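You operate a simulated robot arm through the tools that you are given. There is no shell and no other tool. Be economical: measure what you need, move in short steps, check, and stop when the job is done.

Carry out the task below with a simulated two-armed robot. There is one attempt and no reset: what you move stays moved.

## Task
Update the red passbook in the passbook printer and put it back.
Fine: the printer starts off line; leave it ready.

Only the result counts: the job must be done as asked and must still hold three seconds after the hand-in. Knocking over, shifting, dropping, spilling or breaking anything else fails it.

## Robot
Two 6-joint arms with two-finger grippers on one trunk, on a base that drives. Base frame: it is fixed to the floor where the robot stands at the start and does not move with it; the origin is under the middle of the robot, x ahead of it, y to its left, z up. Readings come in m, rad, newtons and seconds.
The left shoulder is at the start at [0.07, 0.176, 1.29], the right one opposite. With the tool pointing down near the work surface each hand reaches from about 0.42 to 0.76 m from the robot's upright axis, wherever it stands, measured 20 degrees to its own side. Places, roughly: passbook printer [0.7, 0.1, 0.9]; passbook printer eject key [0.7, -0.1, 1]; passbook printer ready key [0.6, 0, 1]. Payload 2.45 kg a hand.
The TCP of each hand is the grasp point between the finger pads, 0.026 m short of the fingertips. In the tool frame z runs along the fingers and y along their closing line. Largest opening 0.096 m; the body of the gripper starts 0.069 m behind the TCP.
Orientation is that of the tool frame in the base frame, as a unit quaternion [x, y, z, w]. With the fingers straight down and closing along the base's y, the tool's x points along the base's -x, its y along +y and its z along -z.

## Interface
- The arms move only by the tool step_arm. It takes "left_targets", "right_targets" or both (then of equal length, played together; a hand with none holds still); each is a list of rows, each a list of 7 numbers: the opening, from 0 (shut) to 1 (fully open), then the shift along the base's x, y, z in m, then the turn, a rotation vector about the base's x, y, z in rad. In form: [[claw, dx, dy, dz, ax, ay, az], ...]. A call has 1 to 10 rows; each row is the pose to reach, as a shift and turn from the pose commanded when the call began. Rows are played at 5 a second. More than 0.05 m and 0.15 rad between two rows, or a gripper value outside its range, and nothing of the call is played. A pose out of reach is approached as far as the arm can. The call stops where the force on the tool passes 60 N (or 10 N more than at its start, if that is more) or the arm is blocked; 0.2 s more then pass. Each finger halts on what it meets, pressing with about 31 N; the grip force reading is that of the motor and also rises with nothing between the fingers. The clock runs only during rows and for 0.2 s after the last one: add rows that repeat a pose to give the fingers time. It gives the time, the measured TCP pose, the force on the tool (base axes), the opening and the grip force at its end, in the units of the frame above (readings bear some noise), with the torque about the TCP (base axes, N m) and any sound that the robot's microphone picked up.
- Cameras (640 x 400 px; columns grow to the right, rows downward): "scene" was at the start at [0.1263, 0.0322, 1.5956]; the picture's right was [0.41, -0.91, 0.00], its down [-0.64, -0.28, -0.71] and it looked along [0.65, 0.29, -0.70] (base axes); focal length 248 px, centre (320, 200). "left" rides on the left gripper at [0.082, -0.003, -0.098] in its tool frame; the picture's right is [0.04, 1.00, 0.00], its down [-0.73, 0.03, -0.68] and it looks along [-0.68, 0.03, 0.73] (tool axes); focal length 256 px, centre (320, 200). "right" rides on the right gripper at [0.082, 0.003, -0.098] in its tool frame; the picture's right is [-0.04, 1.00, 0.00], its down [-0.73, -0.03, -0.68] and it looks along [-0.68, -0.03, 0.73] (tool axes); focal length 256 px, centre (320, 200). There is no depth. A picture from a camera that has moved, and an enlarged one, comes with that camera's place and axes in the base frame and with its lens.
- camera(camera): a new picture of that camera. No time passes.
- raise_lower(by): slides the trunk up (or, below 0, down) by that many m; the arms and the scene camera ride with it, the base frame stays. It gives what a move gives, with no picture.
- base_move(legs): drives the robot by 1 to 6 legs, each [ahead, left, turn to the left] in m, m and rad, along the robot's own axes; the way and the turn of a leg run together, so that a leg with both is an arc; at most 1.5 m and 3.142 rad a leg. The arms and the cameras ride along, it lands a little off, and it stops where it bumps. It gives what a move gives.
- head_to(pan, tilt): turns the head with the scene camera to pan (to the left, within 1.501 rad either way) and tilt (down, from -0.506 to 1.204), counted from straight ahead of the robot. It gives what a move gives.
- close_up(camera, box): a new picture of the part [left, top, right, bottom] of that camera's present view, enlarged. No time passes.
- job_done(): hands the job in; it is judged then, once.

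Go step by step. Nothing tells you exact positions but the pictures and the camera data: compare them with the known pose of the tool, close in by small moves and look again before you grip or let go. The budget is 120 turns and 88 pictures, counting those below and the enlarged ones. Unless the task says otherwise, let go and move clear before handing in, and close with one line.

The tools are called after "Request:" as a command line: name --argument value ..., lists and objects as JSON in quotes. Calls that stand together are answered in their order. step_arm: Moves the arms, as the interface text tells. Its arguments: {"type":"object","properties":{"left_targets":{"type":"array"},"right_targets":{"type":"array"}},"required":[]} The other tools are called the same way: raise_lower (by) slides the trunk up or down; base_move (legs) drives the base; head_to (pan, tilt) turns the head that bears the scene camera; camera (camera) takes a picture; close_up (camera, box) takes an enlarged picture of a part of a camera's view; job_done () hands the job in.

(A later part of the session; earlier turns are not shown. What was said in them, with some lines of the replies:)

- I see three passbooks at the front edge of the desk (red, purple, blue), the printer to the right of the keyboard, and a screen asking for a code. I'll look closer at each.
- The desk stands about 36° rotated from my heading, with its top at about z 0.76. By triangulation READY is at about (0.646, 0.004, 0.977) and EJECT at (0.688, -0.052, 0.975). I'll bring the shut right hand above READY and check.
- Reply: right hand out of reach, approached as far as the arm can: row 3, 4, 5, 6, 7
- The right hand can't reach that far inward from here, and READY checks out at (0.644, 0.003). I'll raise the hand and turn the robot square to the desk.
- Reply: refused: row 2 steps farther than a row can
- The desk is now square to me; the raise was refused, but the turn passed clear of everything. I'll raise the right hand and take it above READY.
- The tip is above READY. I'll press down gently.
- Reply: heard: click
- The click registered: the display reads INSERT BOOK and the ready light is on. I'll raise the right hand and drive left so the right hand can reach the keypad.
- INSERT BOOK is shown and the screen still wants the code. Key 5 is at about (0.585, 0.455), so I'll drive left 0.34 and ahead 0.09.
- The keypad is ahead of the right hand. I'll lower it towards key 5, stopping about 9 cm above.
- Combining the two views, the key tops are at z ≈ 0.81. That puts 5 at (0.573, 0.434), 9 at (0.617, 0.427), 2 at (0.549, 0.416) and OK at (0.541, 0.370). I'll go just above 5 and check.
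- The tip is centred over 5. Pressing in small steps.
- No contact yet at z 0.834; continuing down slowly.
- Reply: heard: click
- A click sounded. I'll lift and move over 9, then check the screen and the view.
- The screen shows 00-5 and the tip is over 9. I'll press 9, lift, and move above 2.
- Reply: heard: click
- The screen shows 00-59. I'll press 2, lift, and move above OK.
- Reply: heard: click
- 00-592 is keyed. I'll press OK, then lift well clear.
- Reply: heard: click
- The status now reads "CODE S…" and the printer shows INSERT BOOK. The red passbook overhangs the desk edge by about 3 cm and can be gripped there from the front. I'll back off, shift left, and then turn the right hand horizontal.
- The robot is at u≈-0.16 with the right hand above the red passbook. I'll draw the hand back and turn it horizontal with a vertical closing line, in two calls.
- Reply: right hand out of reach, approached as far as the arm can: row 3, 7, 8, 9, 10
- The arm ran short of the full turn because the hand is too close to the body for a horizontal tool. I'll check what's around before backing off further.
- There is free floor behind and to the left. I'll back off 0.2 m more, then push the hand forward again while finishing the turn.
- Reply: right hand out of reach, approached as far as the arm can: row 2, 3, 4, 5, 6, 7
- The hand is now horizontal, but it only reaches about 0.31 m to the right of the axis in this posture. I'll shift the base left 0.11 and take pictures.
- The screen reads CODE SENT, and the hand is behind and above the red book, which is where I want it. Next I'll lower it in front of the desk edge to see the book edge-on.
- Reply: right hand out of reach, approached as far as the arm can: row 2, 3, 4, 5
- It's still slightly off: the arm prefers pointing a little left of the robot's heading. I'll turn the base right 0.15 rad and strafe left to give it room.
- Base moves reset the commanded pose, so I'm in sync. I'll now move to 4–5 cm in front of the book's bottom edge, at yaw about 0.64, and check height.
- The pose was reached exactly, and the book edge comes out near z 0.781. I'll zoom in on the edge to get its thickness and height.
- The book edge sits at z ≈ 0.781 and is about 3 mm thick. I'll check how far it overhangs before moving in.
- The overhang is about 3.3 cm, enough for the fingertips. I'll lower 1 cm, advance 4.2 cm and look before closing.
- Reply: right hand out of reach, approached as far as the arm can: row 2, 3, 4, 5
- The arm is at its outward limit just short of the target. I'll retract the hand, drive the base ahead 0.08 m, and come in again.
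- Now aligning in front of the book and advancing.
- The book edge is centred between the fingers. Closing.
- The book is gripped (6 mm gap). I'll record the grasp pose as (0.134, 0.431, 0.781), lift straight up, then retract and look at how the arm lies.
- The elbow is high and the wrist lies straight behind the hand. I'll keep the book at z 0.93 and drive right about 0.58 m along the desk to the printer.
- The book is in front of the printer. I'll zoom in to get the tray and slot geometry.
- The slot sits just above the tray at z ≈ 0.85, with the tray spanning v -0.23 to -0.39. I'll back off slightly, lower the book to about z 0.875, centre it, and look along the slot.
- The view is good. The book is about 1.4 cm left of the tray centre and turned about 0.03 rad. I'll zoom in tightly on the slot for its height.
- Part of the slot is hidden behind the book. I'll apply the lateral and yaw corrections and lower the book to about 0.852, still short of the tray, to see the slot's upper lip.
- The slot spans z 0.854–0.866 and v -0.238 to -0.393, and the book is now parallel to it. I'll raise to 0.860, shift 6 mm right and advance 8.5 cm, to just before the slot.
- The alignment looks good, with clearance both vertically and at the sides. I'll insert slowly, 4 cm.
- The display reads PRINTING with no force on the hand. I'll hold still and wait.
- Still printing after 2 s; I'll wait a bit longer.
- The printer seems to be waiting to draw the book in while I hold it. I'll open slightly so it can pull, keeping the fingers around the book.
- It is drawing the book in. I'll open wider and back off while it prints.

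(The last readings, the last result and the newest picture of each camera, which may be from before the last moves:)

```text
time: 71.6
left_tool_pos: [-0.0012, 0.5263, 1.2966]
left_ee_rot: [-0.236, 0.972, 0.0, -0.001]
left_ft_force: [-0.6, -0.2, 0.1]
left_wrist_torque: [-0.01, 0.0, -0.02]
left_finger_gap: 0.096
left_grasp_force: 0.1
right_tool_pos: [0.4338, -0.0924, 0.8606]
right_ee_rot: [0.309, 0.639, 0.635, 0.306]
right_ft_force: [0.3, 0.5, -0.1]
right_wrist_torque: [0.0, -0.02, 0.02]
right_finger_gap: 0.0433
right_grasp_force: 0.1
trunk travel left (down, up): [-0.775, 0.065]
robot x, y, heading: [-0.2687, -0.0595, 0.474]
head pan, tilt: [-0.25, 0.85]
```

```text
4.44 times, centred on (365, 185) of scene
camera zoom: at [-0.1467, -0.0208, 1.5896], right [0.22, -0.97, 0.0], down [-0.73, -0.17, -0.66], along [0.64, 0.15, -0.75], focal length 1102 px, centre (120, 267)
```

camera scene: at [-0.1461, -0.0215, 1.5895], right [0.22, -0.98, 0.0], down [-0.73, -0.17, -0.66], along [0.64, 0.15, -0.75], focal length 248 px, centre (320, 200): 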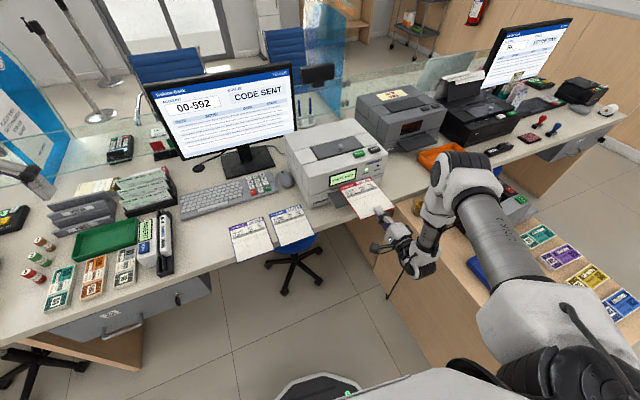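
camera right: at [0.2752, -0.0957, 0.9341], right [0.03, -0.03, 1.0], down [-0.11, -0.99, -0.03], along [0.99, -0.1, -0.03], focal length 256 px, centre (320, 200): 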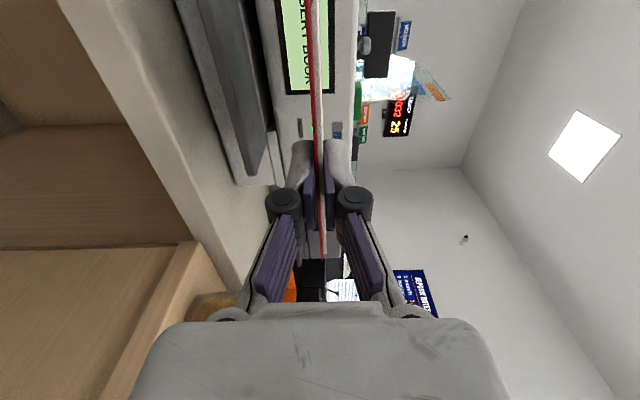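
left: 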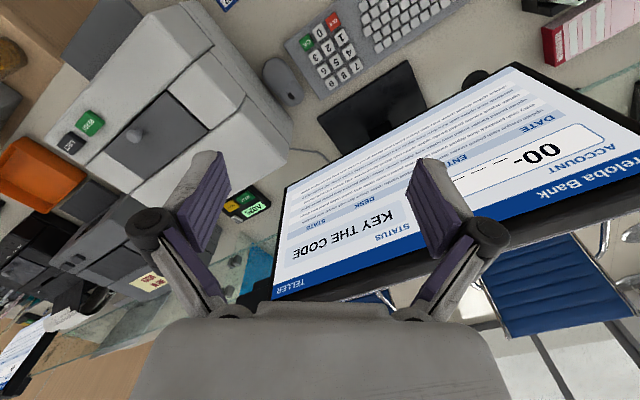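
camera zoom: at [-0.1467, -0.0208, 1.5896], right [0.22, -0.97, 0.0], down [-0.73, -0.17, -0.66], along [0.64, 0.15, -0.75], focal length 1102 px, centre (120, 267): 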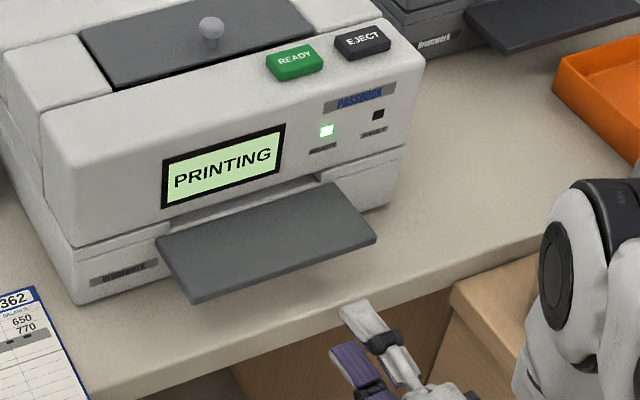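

The book is fully inside. I'll back the hand off further and wait for it.

Request:
step_arm --right_targets '[[0.45, -0.03, -0.022, 0, 0, 0, 0], [0.45, -0.055, -0.04, 0, 0, 0, 0], [0.45, -0.055, -0.04, 0, 0, 0, 0], [0.45, -0.055, -0.04, 0, 0, 0, 0], [0.45, -0.055, -0.04, 0, 0, 0, 0], [0.45, -0.055, -0.04, 0, 0, 0, 0], [0.45, -0.055, -0.04, 0, 0, 0, 0], [0.45, -0.055, -0.04, 0, 0, 0, 0], [0.45, -0.055, -0.04, 0, 0, 0, 0], [0.45, -0.055, -0.04, 0, 0, 0, 0]]'

Request:
step_arm --right_targets '[[0.45, 0, 0, 0, 0, 0, 0], [0.45, 0, 0, 0, 0, 0, 0], [0.45, 0, 0, 0, 0, 0, 0], [0.45, 0, 0, 0, 0, 0, 0], [0.45, 0, 0, 0, 0, 0, 0], [0.45, 0, 0, 0, 0, 0, 0], [0.45, 0, 0, 0, 0, 0, 0], [0.45, 0, 0, 0, 0, 0, 0], [0.45, 0, 0, 0, 0, 0, 0], [0.45, 0, 0, 0, 0, 0, 0]]'

Request:
close_up --camera "scene" --box '[315, 140, 415, 230]'

```text
time: 73.8
left_tool_pos: [-0.0006, 0.5265, 1.2961]
left_ee_rot: [-0.235, 0.972, 0.001, 0.0]
left_ft_force: [0.5, 0.3, -0.9]
left_wrist_torque: [-0.01, -0.01, 0.03]
left_finger_gap: 0.0959
left_grasp_force: 0.1
right_tool_pos: [0.3792, -0.1324, 0.8598]
right_ee_rot: [0.309, 0.639, 0.635, 0.306]
right_ft_force: [-0.4, -0.4, 0.1]
right_wrist_torque: [-0.01, 0.01, -0.02]
right_finger_gap: 0.0432
right_grasp_force: 0.0
trunk travel left (down, up): [-0.775, 0.065]
robot x, y, heading: [-0.2712, -0.0625, 0.476]
head pan, tilt: [-0.25, 0.85]
```

```text
time: 76.0
left_tool_pos: [-0.001, 0.5261, 1.2961]
left_ee_rot: [-0.235, 0.972, 0.001, 0.0]
left_ft_force: [0.5, 0.0, 0.0]
left_wrist_torque: [0.02, 0.01, 0.03]
left_finger_gap: 0.0959
left_grasp_force: 0.0
right_tool_pos: [0.3791, -0.1329, 0.8599]
right_ee_rot: [0.31, 0.639, 0.634, 0.306]
right_ft_force: [-0.3, -0.8, -1.2]
right_wrist_torque: [0.02, -0.02, 0.0]
right_finger_gap: 0.0431
right_grasp_force: 0.1
trunk travel left (down, up): [-0.775, 0.065]
robot x, y, heading: [-0.2714, -0.0563, 0.47]
head pan, tilt: [-0.25, 0.85]
```

```text
4.44 times, centred on (365, 185) of scene
camera zoom: at [-0.1467, -0.0208, 1.5896], right [0.22, -0.97, 0.0], down [-0.73, -0.17, -0.66], along [0.64, 0.15, -0.75], focal length 1102 px, centre (120, 267)
```

zoom: 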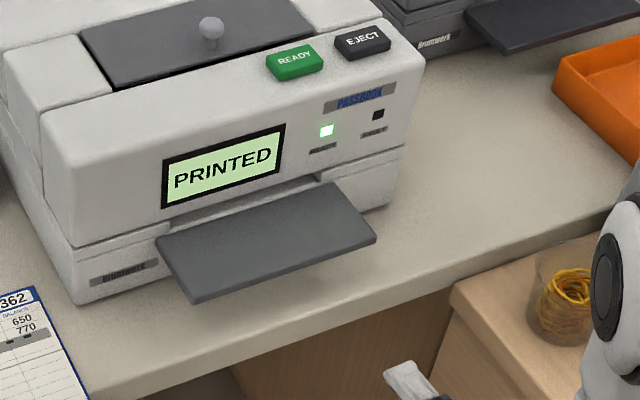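

It reads PRINTED, so the EJECT key comes next. I'll raise the right hand, shut it, and drive closer so the shut fingertips can press EJECT from above while still horizontal.

Request:
step_arm --right_targets '[[0.3, 0, 0, 0.045, 0, 0, 0], [0.1, 0, 0, 0.09, 0, 0, 0], [0, 0, 0, 0.135, 0, 0, 0], [0, 0, 0, 0.18, 0, 0, 0], [0, 0, 0, 0.18, 0, 0, 0]]'

Request:
base_move --legs '[[0.15, -0.1, 0]]'

Request:
camera --camera "scene"

Request:
camera --camera "right"

```text
time: 77.2
left_tool_pos: [-0.001, 0.5264, 1.2973]
left_ee_rot: [-0.235, 0.972, 0.0, 0.0]
left_ft_force: [0.6, 1.4, 0.5]
left_wrist_torque: [0.01, 0.01, 0.01]
left_finger_gap: 0.0961
left_grasp_force: 0.0
right_tool_pos: [0.3793, -0.1319, 1.0413]
right_ee_rot: [0.309, 0.639, 0.635, 0.306]
right_ft_force: [0.1, -1.2, 0.3]
right_wrist_torque: [-0.01, 0.01, 0.01]
right_finger_gap: 0.0
right_grasp_force: 28.5
trunk travel left (down, up): [-0.775, 0.065]
robot x, y, heading: [-0.2693, -0.0627, 0.482]
head pan, tilt: [-0.25, 0.85]
```

```text
time: 78.7
left_tool_pos: [0.1777, 0.5046, 1.2965]
left_ee_rot: [-0.234, 0.972, -0.001, 0.001]
left_ft_force: [0.7, 0.6, 0.2]
left_wrist_torque: [0.0, -0.02, 0.0]
left_finger_gap: 0.096
left_grasp_force: 0.2
right_tool_pos: [0.5575, -0.1546, 1.0431]
right_ee_rot: [0.308, 0.639, 0.635, 0.307]
right_ft_force: [-0.1, 0.6, 0.6]
right_wrist_torque: [0.0, 0.03, 0.0]
right_finger_gap: 0.0003
right_grasp_force: 28.1
trunk travel left (down, up): [-0.775, 0.065]
robot x, y, heading: [-0.0881, -0.0782, 0.472]
head pan, tilt: [-0.25, 0.85]
```

```text
23 pictures are left
camera scene: at [0.0303, -0.0414, 1.5899], right [0.22, -0.98, 0.0], down [-0.73, -0.17, -0.66], along [0.65, 0.15, -0.75], focal length 248 px, centre (320, 200)
```

scene: 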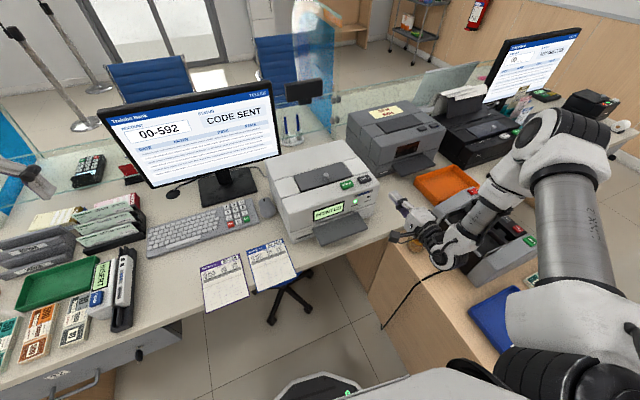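

```text
22 pictures are left
camera right: at [0.4293, -0.1513, 1.0458], right [0.03, -0.03, 1.0], down [-0.08, -1.0, -0.03], along [1.0, -0.08, -0.03], focal length 256 px, centre (320, 200)
```

right: 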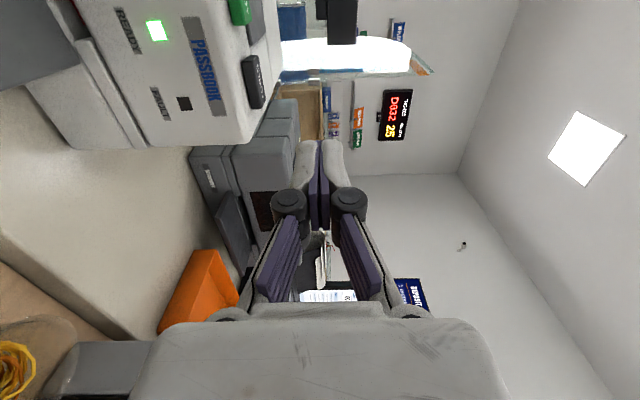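

EJECT triangulates to about (0.695, -0.049), consistent with before. I'll advance over it and lower near the key.

Request:
step_arm --right_targets '[[0, 0.03, 0.0235, 0, 0, 0, 0], [0, 0.06, 0.047, 0, 0, 0, 0], [0, 0.09, 0.07, 0, 0, 0, 0], [0, 0.12, 0.094, 0, 0, 0, 0], [0, 0.12, 0.094, -0.025, 0, 0, 0], [0, 0.12, 0.094, -0.04, 0, 0, 0], [0, 0.12, 0.094, -0.04, 0, 0, 0]]'

Request:
close_up --camera "scene" --box '[260, 130, 420, 250]'

Request:
close_up --camera "right" --box '[180, 40, 400, 220]'

```text
time: 80.3
left_tool_pos: [0.1796, 0.5057, 1.2969]
left_ee_rot: [-0.235, 0.972, -0.001, 0.0]
left_ft_force: [-0.3, 0.3, 0.3]
left_wrist_torque: [-0.03, 0.02, 0.0]
left_finger_gap: 0.0961
left_grasp_force: 0.0
right_tool_pos: [0.6791, -0.0597, 1.0006]
right_ee_rot: [0.309, 0.639, 0.635, 0.306]
right_ft_force: [-0.7, -0.7, -0.8]
right_wrist_torque: [-0.01, 0.0, -0.05]
right_finger_gap: 0.0001
right_grasp_force: 28.4
trunk travel left (down, up): [-0.775, 0.065]
robot x, y, heading: [-0.0882, -0.0811, 0.476]
head pan, tilt: [-0.25, 0.85]
```

```text
3.33 times, centred on (340, 190) of scene
camera zoom: at [0.0332, -0.0412, 1.5896], right [0.22, -0.98, 0.0], down [-0.73, -0.17, -0.66], along [0.64, 0.15, -0.75], focal length 827 px, centre (253, 233)
```

zoom: 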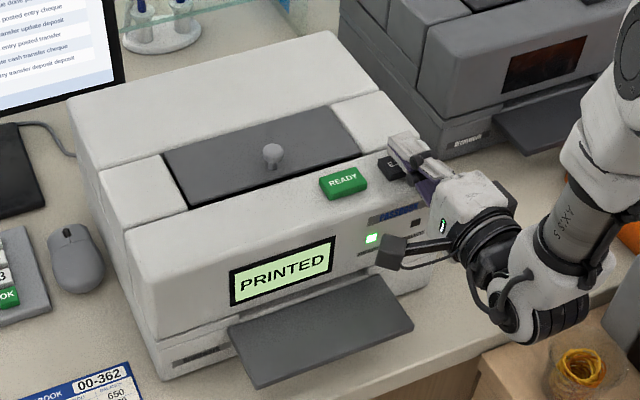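

```text
2.22 times, centred on (290, 130) of right
camera zoom: at [0.5515, -0.0569, 1.0053], right [0.03, -0.03, 1.0], down [-0.08, -1.0, -0.03], along [1.0, -0.08, -0.03], focal length 569 px, centre (387, 356)
```

zoom: 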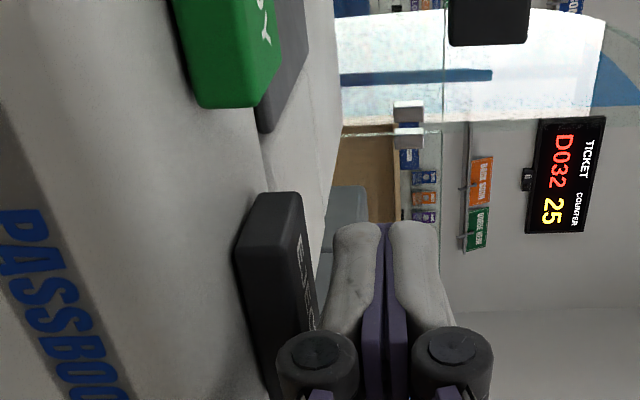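

The fingers are centred on EJECT, but the knuckles hang lower than the tips. I'll pitch the hand 0.3 rad nose-down, slide back 6 mm and press with the tips.

Request:
step_arm --right_targets '[[0, -0.003, -0.002, 0.01, -0.087, 0.121, 0], [0, -0.005, -0.0036, 0.012, -0.174, 0.242, 0], [0, -0.005, -0.0036, 0.003, -0.174, 0.242, 0], [0, -0.005, -0.0036, -0.002, -0.174, 0.242, 0], [0, -0.005, -0.0036, -0.006, -0.174, 0.242, 0], [0, -0.005, -0.0036, -0.009, -0.174, 0.242, 0], [0, -0.005, -0.0036, -0.009, -0.174, 0.242, 0]]'

Request:
close_up --camera "scene" --box '[260, 130, 420, 250]'

```text
time: 81.9
left_tool_pos: [0.1806, 0.5052, 1.2967]
left_ee_rot: [-0.233, 0.972, 0.001, 0.001]
left_ft_force: [-0.3, -0.7, 0.8]
left_wrist_torque: [0.02, -0.02, -0.01]
left_finger_gap: 0.0959
left_grasp_force: 0.1
right_tool_pos: [0.6743, -0.0637, 0.9919]
right_ee_rot: [0.356, 0.723, 0.536, 0.254]
right_ft_force: [0.8, -0.3, 7.9]
right_wrist_torque: [0.04, -0.15, 0.0]
right_finger_gap: 0.0002
right_grasp_force: 28.5
trunk travel left (down, up): [-0.775, 0.065]
robot x, y, heading: [-0.087, -0.0808, 0.478]
head pan, tilt: [-0.25, 0.85]
heard: click
```

```text
3.33 times, centred on (340, 190) of scene
camera zoom: at [0.0324, -0.0419, 1.5898], right [0.22, -0.98, 0.0], down [-0.73, -0.17, -0.66], along [0.64, 0.15, -0.75], focal length 827 px, centre (253, 233)
```

zoom: 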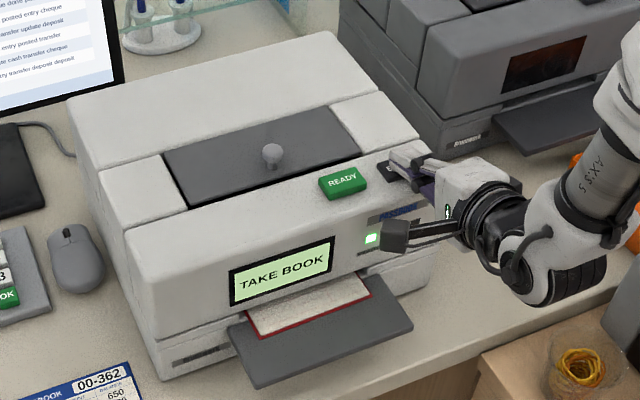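

EJECT clicked; the display reads TAKE BOOK and the book is coming out. I'll lift, level the hand and pull back, then drive back.

Request:
step_arm --right_targets '[[0, 0, 0, 0.02, 0, 0, 0], [0, 0, 0, 0.05, 0.087, -0.121, 0], [0, -0.03, -0.0235, 0.06, 0.174, -0.242, 0], [0, -0.06, -0.047, 0.06, 0.174, -0.242, 0], [0.1, -0.09, -0.07, 0.06, 0.174, -0.242, 0], [0.3, -0.12, -0.093, 0.06, 0.174, -0.242, 0], [0.45, -0.12, -0.093, 0.06, 0.174, -0.242, 0]]'

Request:
base_move --legs '[[-0.15, 0.1, 0]]'

Request:
close_up --camera "scene" --box '[290, 130, 450, 260]'

```text
time: 83.5
left_tool_pos: [0.1803, 0.507, 1.2956]
left_ee_rot: [-0.234, 0.972, 0.0, 0.0]
left_ft_force: [0.5, 0.2, 0.3]
left_wrist_torque: [-0.04, 0.01, -0.01]
left_finger_gap: 0.0959
left_grasp_force: 0.0
right_tool_pos: [0.5549, -0.1561, 1.0519]
right_ee_rot: [0.309, 0.638, 0.634, 0.307]
right_ft_force: [0.5, -0.7, 0.3]
right_wrist_torque: [-0.02, 0.0, -0.03]
right_finger_gap: 0.0433
right_grasp_force: 0.1
trunk travel left (down, up): [-0.775, 0.065]
robot x, y, heading: [-0.089, -0.0806, 0.468]
head pan, tilt: [-0.25, 0.85]
```

```text
time: 85.0
left_tool_pos: [0.005, 0.5266, 1.2956]
left_ee_rot: [-0.235, 0.972, 0.001, -0.002]
left_ft_force: [0.0, 0.5, -0.9]
left_wrist_torque: [0.02, 0.03, 0.01]
left_finger_gap: 0.0959
left_grasp_force: 0.2
right_tool_pos: [0.378, -0.1361, 1.0509]
right_ee_rot: [0.31, 0.639, 0.635, 0.305]
right_ft_force: [1.0, 0.2, -0.3]
right_wrist_torque: [0.0, 0.03, 0.05]
right_finger_gap: 0.0432
right_grasp_force: 0.1
trunk travel left (down, up): [-0.775, 0.065]
robot x, y, heading: [-0.2644, -0.0595, 0.473]
head pan, tilt: [-0.25, 0.85]
```

```text
3.08 times, centred on (370, 195) of scene
camera zoom: at [-0.1408, -0.0214, 1.5892], right [0.22, -0.98, 0.0], down [-0.73, -0.17, -0.66], along [0.64, 0.15, -0.75], focal length 763 px, centre (166, 215)
```

zoom: 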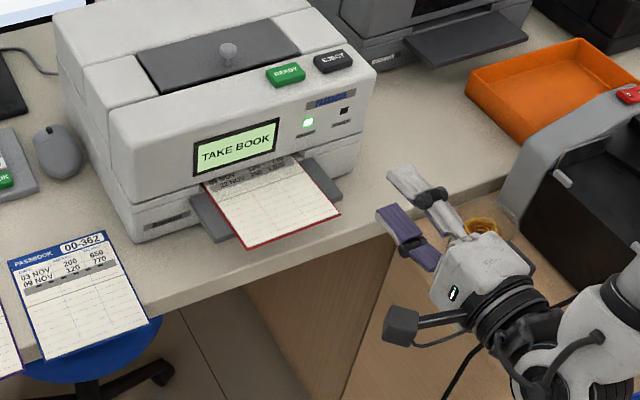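

The book protrudes with its near edge at u ≈ 0.375. I'll lower the hand to slot height and approach to about 3 cm short of the grip point, then check.

Request:
step_arm --right_targets '[[0.45, 0, 0, -0.045, 0, 0, 0], [0.45, 0, 0, -0.09, 0, 0, 0], [0.45, 0, 0, -0.135, 0, 0, 0], [0.45, 0, 0, -0.175, 0, 0, 0], [0.45, 0, 0, -0.192, 0, 0, 0], [0.45, 0.03, 0.0235, -0.192, 0, 0, 0], [0.45, 0.06, 0.047, -0.192, 0, 0, 0], [0.45, 0.09, 0.07, -0.192, 0, 0, 0], [0.45, 0.09, 0.07, -0.192, 0, 0, 0]]'

Request:
close_up --camera "right" --box '[230, 40, 410, 240]'

Request:
close_up --camera "scene" --box '[315, 140, 415, 230]'

```text
time: 87.0
left_tool_pos: [0.0026, 0.5261, 1.2968]
left_ee_rot: [-0.234, 0.972, 0.0, 0.0]
left_ft_force: [0.6, -0.6, 0.2]
left_wrist_torque: [-0.01, 0.0, 0.03]
left_finger_gap: 0.0961
left_grasp_force: 0.1
right_tool_pos: [0.4664, -0.0659, 0.8596]
right_ee_rot: [0.31, 0.638, 0.635, 0.306]
right_ft_force: [-0.2, -0.4, 0.5]
right_wrist_torque: [0.02, -0.05, 0.0]
right_finger_gap: 0.0429
right_grasp_force: 0.1
trunk travel left (down, up): [-0.775, 0.065]
robot x, y, heading: [-0.2647, -0.0596, 0.47]
head pan, tilt: [-0.25, 0.85]
```

```text
2.00 times, centred on (320, 140) of right
camera zoom: at [0.3385, -0.0622, 0.8645], right [0.03, -0.03, 1.0], down [-0.08, -1.0, -0.03], along [1.0, -0.08, -0.03], focal length 512 px, centre (320, 320)
```

zoom: 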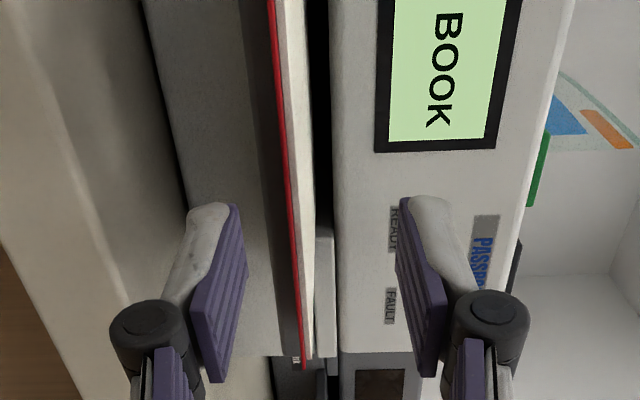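

```text
4.44 times, centred on (365, 185) of scene
camera zoom: at [-0.1445, -0.0211, 1.5896], right [0.22, -0.98, 0.0], down [-0.73, -0.17, -0.66], along [0.64, 0.15, -0.75], focal length 1102 px, centre (120, 267)
```

zoom: 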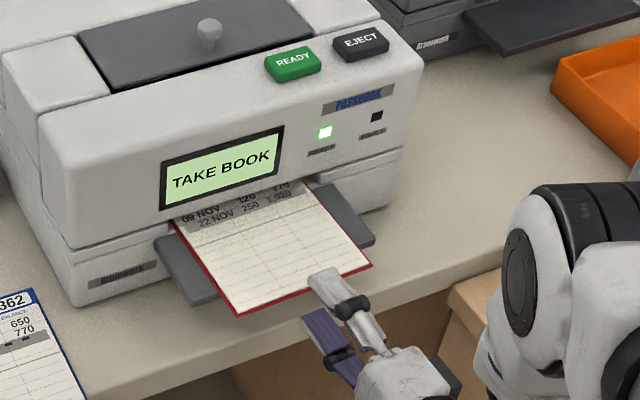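

The new line "22 NOV 250 1,020" is printed. The book rests slightly lower, with its centre at z ≈ 0.853. I'll adjust, advance and grip.

Request:
step_arm --right_targets '[[0.45, -0.002, 0.003, -0.007, 0, 0, 0], [0.45, 0.011, 0.0135, -0.007, 0, 0, 0], [0.45, 0.0245, 0.0239, -0.007, 0, 0, 0], [0.45, 0.0245, 0.0239, -0.007, 0, 0, 0]]'

Request:
close_up --camera "right" --box '[230, 40, 410, 240]'

```text
time: 88.0
left_tool_pos: [0.0019, 0.5258, 1.2962]
left_ee_rot: [-0.234, 0.972, -0.001, 0.0]
left_ft_force: [0.2, -0.8, -0.6]
left_wrist_torque: [-0.02, -0.01, 0.01]
left_finger_gap: 0.0959
left_grasp_force: 0.2
right_tool_pos: [0.4915, -0.0414, 0.8523]
right_ee_rot: [0.309, 0.639, 0.635, 0.306]
right_ft_force: [-0.2, -0.2, -0.7]
right_wrist_torque: [-0.01, -0.03, 0.02]
right_finger_gap: 0.0433
right_grasp_force: 0.0
trunk travel left (down, up): [-0.775, 0.065]
robot x, y, heading: [-0.271, -0.0599, 0.476]
head pan, tilt: [-0.25, 0.85]
```

```text
2.00 times, centred on (320, 140) of right
camera zoom: at [0.3638, -0.0387, 0.857], right [0.03, -0.03, 1.0], down [-0.08, -1.0, -0.03], along [1.0, -0.08, -0.03], focal length 512 px, centre (320, 320)
```

zoom: 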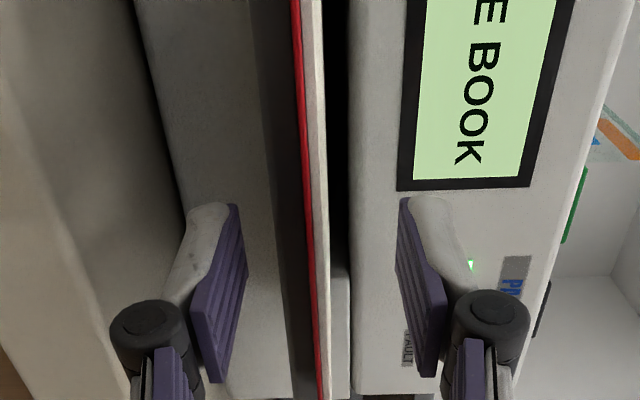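

The book is centred within 2 mm; I'll drop 2 mm and close.

Request:
step_arm --right_targets '[[0.3, 0, 0, -0.002, 0, 0, 0], [0.15, 0, 0, -0.002, 0, 0, 0], [0.05, 0, 0, -0.002, 0, 0, 0], [0, 0, 0, -0.002, 0, 0, 0], [0, 0, 0, -0.002, 0, 0, 0]]'

```text
time: 89.2
left_tool_pos: [0.0008, 0.5269, 1.2965]
left_ee_rot: [-0.234, 0.972, 0.0, 0.0]
left_ft_force: [-0.5, 0.2, 0.3]
left_wrist_torque: [0.0, -0.03, 0.01]
left_finger_gap: 0.0959
left_grasp_force: 0.2
right_tool_pos: [0.4925, -0.0415, 0.8525]
right_ee_rot: [0.308, 0.638, 0.636, 0.306]
right_ft_force: [2.3, 0.0, 7.1]
right_wrist_torque: [0.14, -0.16, -0.04]
right_finger_gap: 0.0061
right_grasp_force: 30.9
trunk travel left (down, up): [-0.775, 0.065]
robot x, y, heading: [-0.2657, -0.0554, 0.47]
head pan, tilt: [-0.25, 0.85]
```

Gripped. I'll relax 2 mm upward, then pull straight back out of the slot.

Request:
step_arm --right_targets '[[0, -0.012, -0.009, 0.003, 0, 0, 0], [0, -0.036, -0.027, 0.004, 0, 0, 0], [0, -0.064, -0.048, 0.004, 0, 0, 0], [0, -0.096, -0.072, 0.004, 0, 0, 0], [0, -0.128, -0.096, 0.006, 0, 0, 0], [0, -0.128, -0.096, 0.04, 0, 0, 0], [0, -0.128, -0.096, 0.08, 0, 0, 0]]'

Request:
close_up --camera "scene" --box '[290, 130, 430, 250]'

```text
time: 90.8
left_tool_pos: [0.002, 0.5254, 1.2964]
left_ee_rot: [-0.235, 0.972, 0.001, 0.0]
left_ft_force: [-0.2, -0.8, 0.4]
left_wrist_torque: [0.0, 0.0, 0.0]
left_finger_gap: 0.096
left_grasp_force: 0.2
right_tool_pos: [0.3639, -0.1384, 0.9305]
right_ee_rot: [0.309, 0.638, 0.635, 0.306]
right_ft_force: [0.1, -0.1, 0.2]
right_wrist_torque: [-0.04, 0.01, -0.02]
right_finger_gap: 0.0064
right_grasp_force: 31.2
trunk travel left (down, up): [-0.775, 0.065]
robot x, y, heading: [-0.2689, -0.0625, 0.473]
head pan, tilt: [-0.25, 0.85]
```

```text
3.33 times, centred on (360, 190) of scene
camera zoom: at [-0.145, -0.0211, 1.5895], right [0.22, -0.98, 0.0], down [-0.73, -0.17, -0.66], along [0.64, 0.15, -0.75], focal length 827 px, centre (187, 233)
```

zoom: 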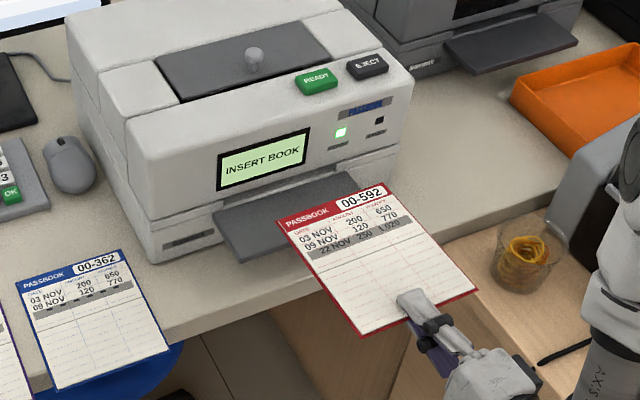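

The printer is back to INSERT BOOK with the ready light on, and the book shows the new line. Now I'll drive back to the red book's place.

Request:
base_move --legs '[[-0.047, 0.29, 0], [-0.047, 0.29, 0]]'

Request:
head_to --pan 0 --tilt 0.9

Request:
close_up --camera "scene" --box '[350, 150, 510, 250]'

```text
time: 94.4
left_tool_pos: [-0.3419, 0.9941, 1.2956]
left_ee_rot: [-0.235, 0.972, 0.0, 0.0]
left_ft_force: [0.7, 0.2, -0.1]
left_wrist_torque: [0.02, -0.02, 0.02]
left_finger_gap: 0.0959
left_grasp_force: 0.0
right_tool_pos: [0.0197, 0.3298, 0.9305]
right_ee_rot: [0.309, 0.639, 0.635, 0.306]
right_ft_force: [-0.2, -0.3, -0.7]
right_wrist_torque: [-0.01, 0.03, -0.01]
right_finger_gap: 0.0059
right_grasp_force: 30.9
trunk travel left (down, up): [-0.775, 0.065]
robot x, y, heading: [-0.6124, 0.409, 0.468]
head pan, tilt: [-0.25, 0.85]
```

```text
time: 95.2
left_tool_pos: [-0.3423, 0.996, 1.2956]
left_ee_rot: [-0.234, 0.972, 0.0, 0.0]
left_ft_force: [0.3, 0.5, 0.1]
left_wrist_torque: [-0.01, -0.03, 0.01]
left_finger_gap: 0.0959
left_grasp_force: 0.1
right_tool_pos: [0.0184, 0.3311, 0.931]
right_ee_rot: [0.309, 0.639, 0.635, 0.306]
right_ft_force: [0.3, 0.3, -0.6]
right_wrist_torque: [-0.05, 0.03, -0.02]
right_finger_gap: 0.006
right_grasp_force: 31.3
trunk travel left (down, up): [-0.775, 0.065]
robot x, y, heading: [-0.6142, 0.4081, 0.466]
head pan, tilt: [0.0, 0.901]
```

```text
4.00 times, centred on (430, 200) of scene
camera zoom: at [-0.499, 0.4654, 1.5857], right [0.45, -0.89, 0.0], down [-0.7, -0.36, -0.62], along [0.55, 0.28, -0.78], focal length 992 px, centre (-120, 200)
```

zoom: 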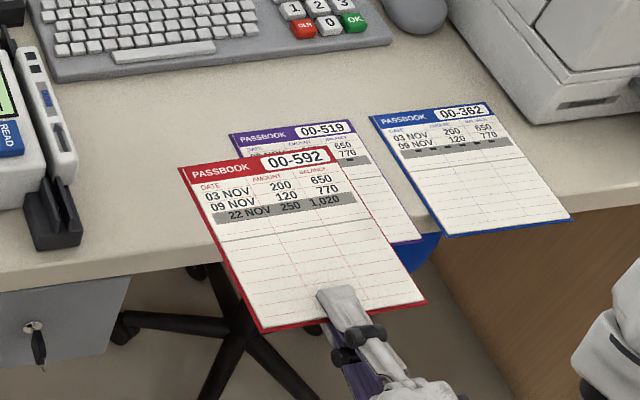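

The base is back and the other books are unmoved. From the original picture I worked out the target corners; the hand must turn about -0.03 rad and go to TCP ≈ (0.128, 0.433). I'll hover there at z 0.80 and compare.

Request:
step_arm --right_targets '[[0, 0.025, 0.0235, 0, 0, 0, -0.01], [0, 0.055, 0.051, 0, 0, 0, -0.02], [0, 0.083, 0.077, -0.01, 0, 0, -0.03], [0, 0.1096, 0.1025, -0.03, 0, 0, -0.03], [0, 0.1096, 0.1025, -0.07, 0, 0, -0.03], [0, 0.1096, 0.1025, -0.11, 0, 0, -0.03], [0, 0.1096, 0.1025, -0.131, 0, 0, -0.03], [0, 0.1096, 0.1025, -0.131, 0, 0, -0.03]]'

Request:
close_up --camera "scene" --box '[350, 150, 510, 250]'

```text
time: 97.0
left_tool_pos: [-0.3422, 0.9934, 1.2961]
left_ee_rot: [-0.234, 0.972, 0.0, 0.0]
left_ft_force: [-0.3, 0.1, 0.5]
left_wrist_torque: [-0.01, -0.02, 0.02]
left_finger_gap: 0.096
left_grasp_force: 0.1
right_tool_pos: [0.1296, 0.4329, 0.7993]
right_ee_rot: [0.319, 0.633, 0.63, 0.316]
right_ft_force: [-0.7, 0.3, -0.4]
right_wrist_torque: [-0.03, 0.02, -0.02]
right_finger_gap: 0.0057
right_grasp_force: 30.8
trunk travel left (down, up): [-0.775, 0.065]
robot x, y, heading: [-0.6116, 0.4074, 0.47]
head pan, tilt: [0.0, 0.901]
```

```text
4.00 times, centred on (430, 200) of scene
camera zoom: at [-0.4987, 0.4647, 1.5857], right [0.46, -0.89, 0.0], down [-0.7, -0.36, -0.62], along [0.55, 0.28, -0.78], focal length 992 px, centre (-120, 200)
```

zoom: 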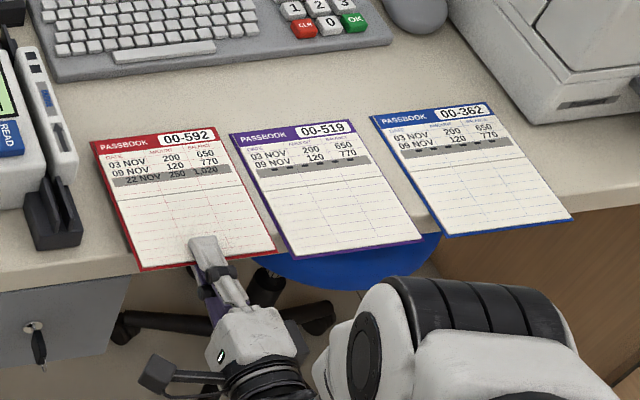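

Predicted landing corners match the original within about 2–3 mm. I'll shift 1–2 mm left and lower onto the desk.

Request:
step_arm --right_targets '[[0, -0.001, 0.0015, -0.007, 0, 0, 0], [0, -0.001, 0.0015, -0.013, 0, 0, 0], [0, -0.001, 0.0015, -0.0175, 0, 0, 0], [0, -0.001, 0.0015, -0.0175, 0, 0, 0]]'

Request:
close_up --camera "right" --box '[230, 40, 410, 240]'

```text
time: 98.0
left_tool_pos: [-0.3431, 0.9953, 1.2974]
left_ee_rot: [-0.234, 0.972, 0.0, 0.0]
left_ft_force: [-0.1, 0.0, 0.6]
left_wrist_torque: [0.02, 0.01, -0.04]
left_finger_gap: 0.0958
left_grasp_force: 0.1
right_tool_pos: [0.1272, 0.4341, 0.7828]
right_ee_rot: [0.319, 0.633, 0.63, 0.317]
right_ft_force: [0.7, -0.6, 1.1]
right_wrist_torque: [0.04, -0.12, -0.02]
right_finger_gap: 0.0057
right_grasp_force: 31.3
trunk travel left (down, up): [-0.775, 0.065]
robot x, y, heading: [-0.6115, 0.4092, 0.473]
head pan, tilt: [0.0, 0.901]
```

```text
2.00 times, centred on (320, 140) of right
camera zoom: at [0.0005, 0.4408, 0.7863], right [0.03, -0.03, 1.0], down [-0.11, -0.99, -0.03], along [0.99, -0.11, -0.03], focal length 512 px, centre (320, 320)
```

zoom: 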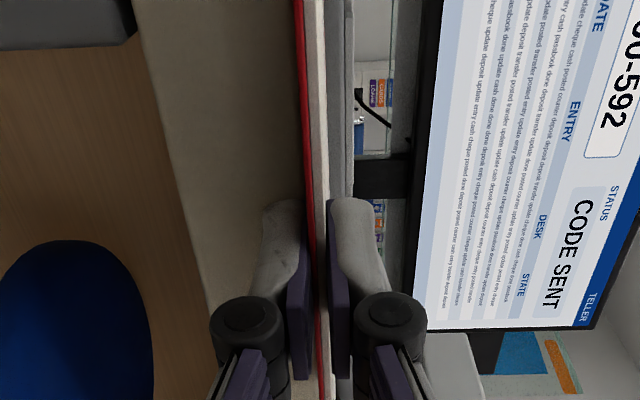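

The book is just touching the desk. I'll settle 1 mm more and open.

Request:
step_arm --right_targets '[[0, 0, 0, -0.001, 0, 0, 0], [0.1, 0, 0, -0.001, 0, 0, 0], [0.25, 0, 0, -0.001, 0, 0, 0], [0.45, 0, 0, -0.001, 0, 0, 0], [0.45, 0, 0, -0.001, 0, 0, 0]]'

Request:
close_up --camera "scene" --box '[350, 150, 510, 250]'

```text
time: 99.2
left_tool_pos: [-0.3421, 0.9951, 1.2962]
left_ee_rot: [-0.234, 0.972, 0.0, 0.0]
left_ft_force: [0.4, -1.0, 0.6]
left_wrist_torque: [0.03, -0.02, 0.02]
left_finger_gap: 0.0958
left_grasp_force: 0.1
right_tool_pos: [0.1278, 0.4346, 0.781]
right_ee_rot: [0.319, 0.634, 0.63, 0.316]
right_ft_force: [0.1, -0.2, -0.4]
right_wrist_torque: [-0.01, 0.01, -0.05]
right_finger_gap: 0.0431
right_grasp_force: 0.1
trunk travel left (down, up): [-0.775, 0.065]
robot x, y, heading: [-0.6114, 0.4085, 0.474]
head pan, tilt: [0.0, 0.901]
```

```text
4.00 times, centred on (430, 200) of scene
camera zoom: at [-0.4984, 0.4648, 1.5857], right [0.46, -0.89, 0.0], down [-0.7, -0.36, -0.62], along [0.55, 0.28, -0.78], focal length 992 px, centre (-120, 200)
```

zoom: 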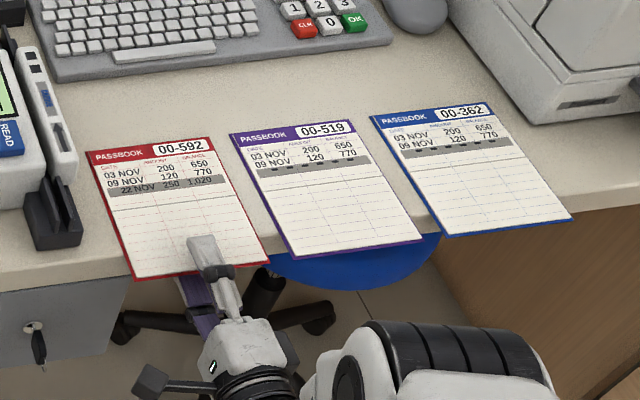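

The book lies where it was, within a couple of millimetres. I'll back the hand straight out and clear.

Request:
step_arm --right_targets '[[0.45, -0.012, -0.009, 0, 0, 0, 0], [0.45, -0.036, -0.027, 0, 0, 0, 0], [0.45, -0.068, -0.05, 0, 0, 0, 0], [0.45, -0.1, -0.075, 0, 0, 0, 0]]'

Request:
base_move --legs '[[-0.1, 0, 0]]'

Request:
head_to --pan -0.1 --tilt 0.75

Request:
camera --camera "scene"

Request:
close_up --camera "scene" --box '[340, 110, 600, 270]'

```text
time: 100.2
left_tool_pos: [-0.3427, 0.9947, 1.2968]
left_ee_rot: [-0.234, 0.972, -0.001, 0.0]
left_ft_force: [-0.9, 0.4, 0.1]
left_wrist_torque: [0.0, -0.02, 0.01]
left_finger_gap: 0.0963
left_grasp_force: 0.1
right_tool_pos: [0.0273, 0.3584, 0.7818]
right_ee_rot: [0.319, 0.633, 0.63, 0.316]
right_ft_force: [0.4, -0.9, 0.0]
right_wrist_torque: [-0.01, -0.01, 0.01]
right_finger_gap: 0.0431
right_grasp_force: 0.0
trunk travel left (down, up): [-0.775, 0.065]
robot x, y, heading: [-0.6114, 0.4119, 0.473]
head pan, tilt: [0.0, 0.901]
```

```text
time: 101.3
left_tool_pos: [-0.4304, 0.9495, 1.2958]
left_ee_rot: [-0.234, 0.972, 0.0, 0.0]
left_ft_force: [0.5, 1.0, 0.9]
left_wrist_torque: [-0.01, -0.02, -0.02]
left_finger_gap: 0.0961
left_grasp_force: 0.1
right_tool_pos: [-0.0597, 0.3143, 0.78]
right_ee_rot: [0.318, 0.634, 0.63, 0.316]
right_ft_force: [0.1, 0.5, -0.3]
right_wrist_torque: [0.01, 0.01, 0.0]
right_finger_gap: 0.0432
right_grasp_force: 0.1
trunk travel left (down, up): [-0.775, 0.065]
robot x, y, heading: [-0.6998, 0.3658, 0.469]
head pan, tilt: [0.0, 0.901]
```

```text
time: 102.0
left_tool_pos: [-0.4332, 0.9499, 1.2975]
left_ee_rot: [-0.234, 0.972, 0.0, 0.002]
left_ft_force: [-0.2, 0.2, 0.8]
left_wrist_torque: [0.04, -0.02, -0.05]
left_finger_gap: 0.096
left_grasp_force: 0.1
right_tool_pos: [-0.0616, 0.3145, 0.7828]
right_ee_rot: [0.317, 0.634, 0.631, 0.316]
right_ft_force: [-0.1, -0.5, 0.1]
right_wrist_torque: [0.02, 0.02, -0.02]
right_finger_gap: 0.0434
right_grasp_force: 0.0
trunk travel left (down, up): [-0.775, 0.065]
robot x, y, heading: [-0.7005, 0.3635, 0.474]
head pan, tilt: [-0.099, 0.75]
```

```text
9 pictures are left
camera scene: at [-0.579, 0.4144, 1.5977], right [0.37, -0.93, 0.0], down [-0.63, -0.25, -0.73], along [0.68, 0.27, -0.68], focal length 248 px, centre (320, 200)
```

scene: 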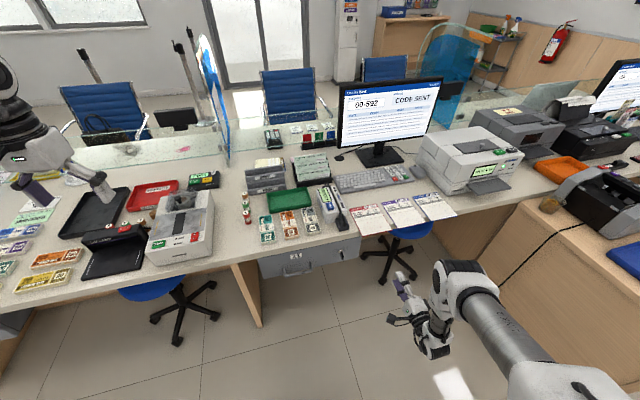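

```text
2.46 times, centred on (470, 190) of scene
camera zoom: at [-0.579, 0.4144, 1.5977], right [0.37, -0.93, 0.0], down [-0.63, -0.25, -0.73], along [0.68, 0.27, -0.68], focal length 610 px, centre (-49, 225)
```

zoom: 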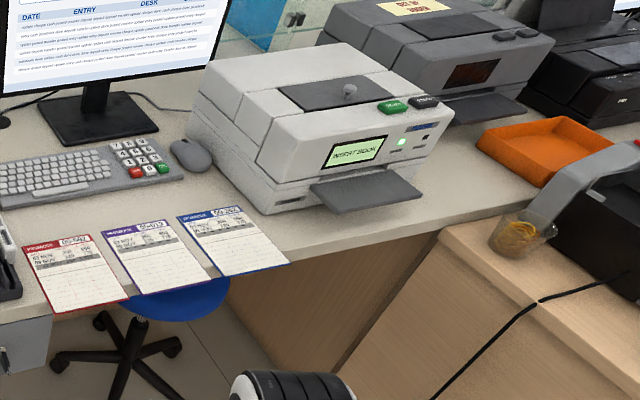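

The red book is updated and back in its place, the printer shows INSERT BOOK with the ready light on, nothing else has moved, and both hands are clear. Handing in.

Request:
job_done

```text
The job is handed in.
```

The red passbook (00-592) was updated with a new line, "22 NOV 250 1,020". I put it back within a few millimetres of where it was and left the printer on line and ready.
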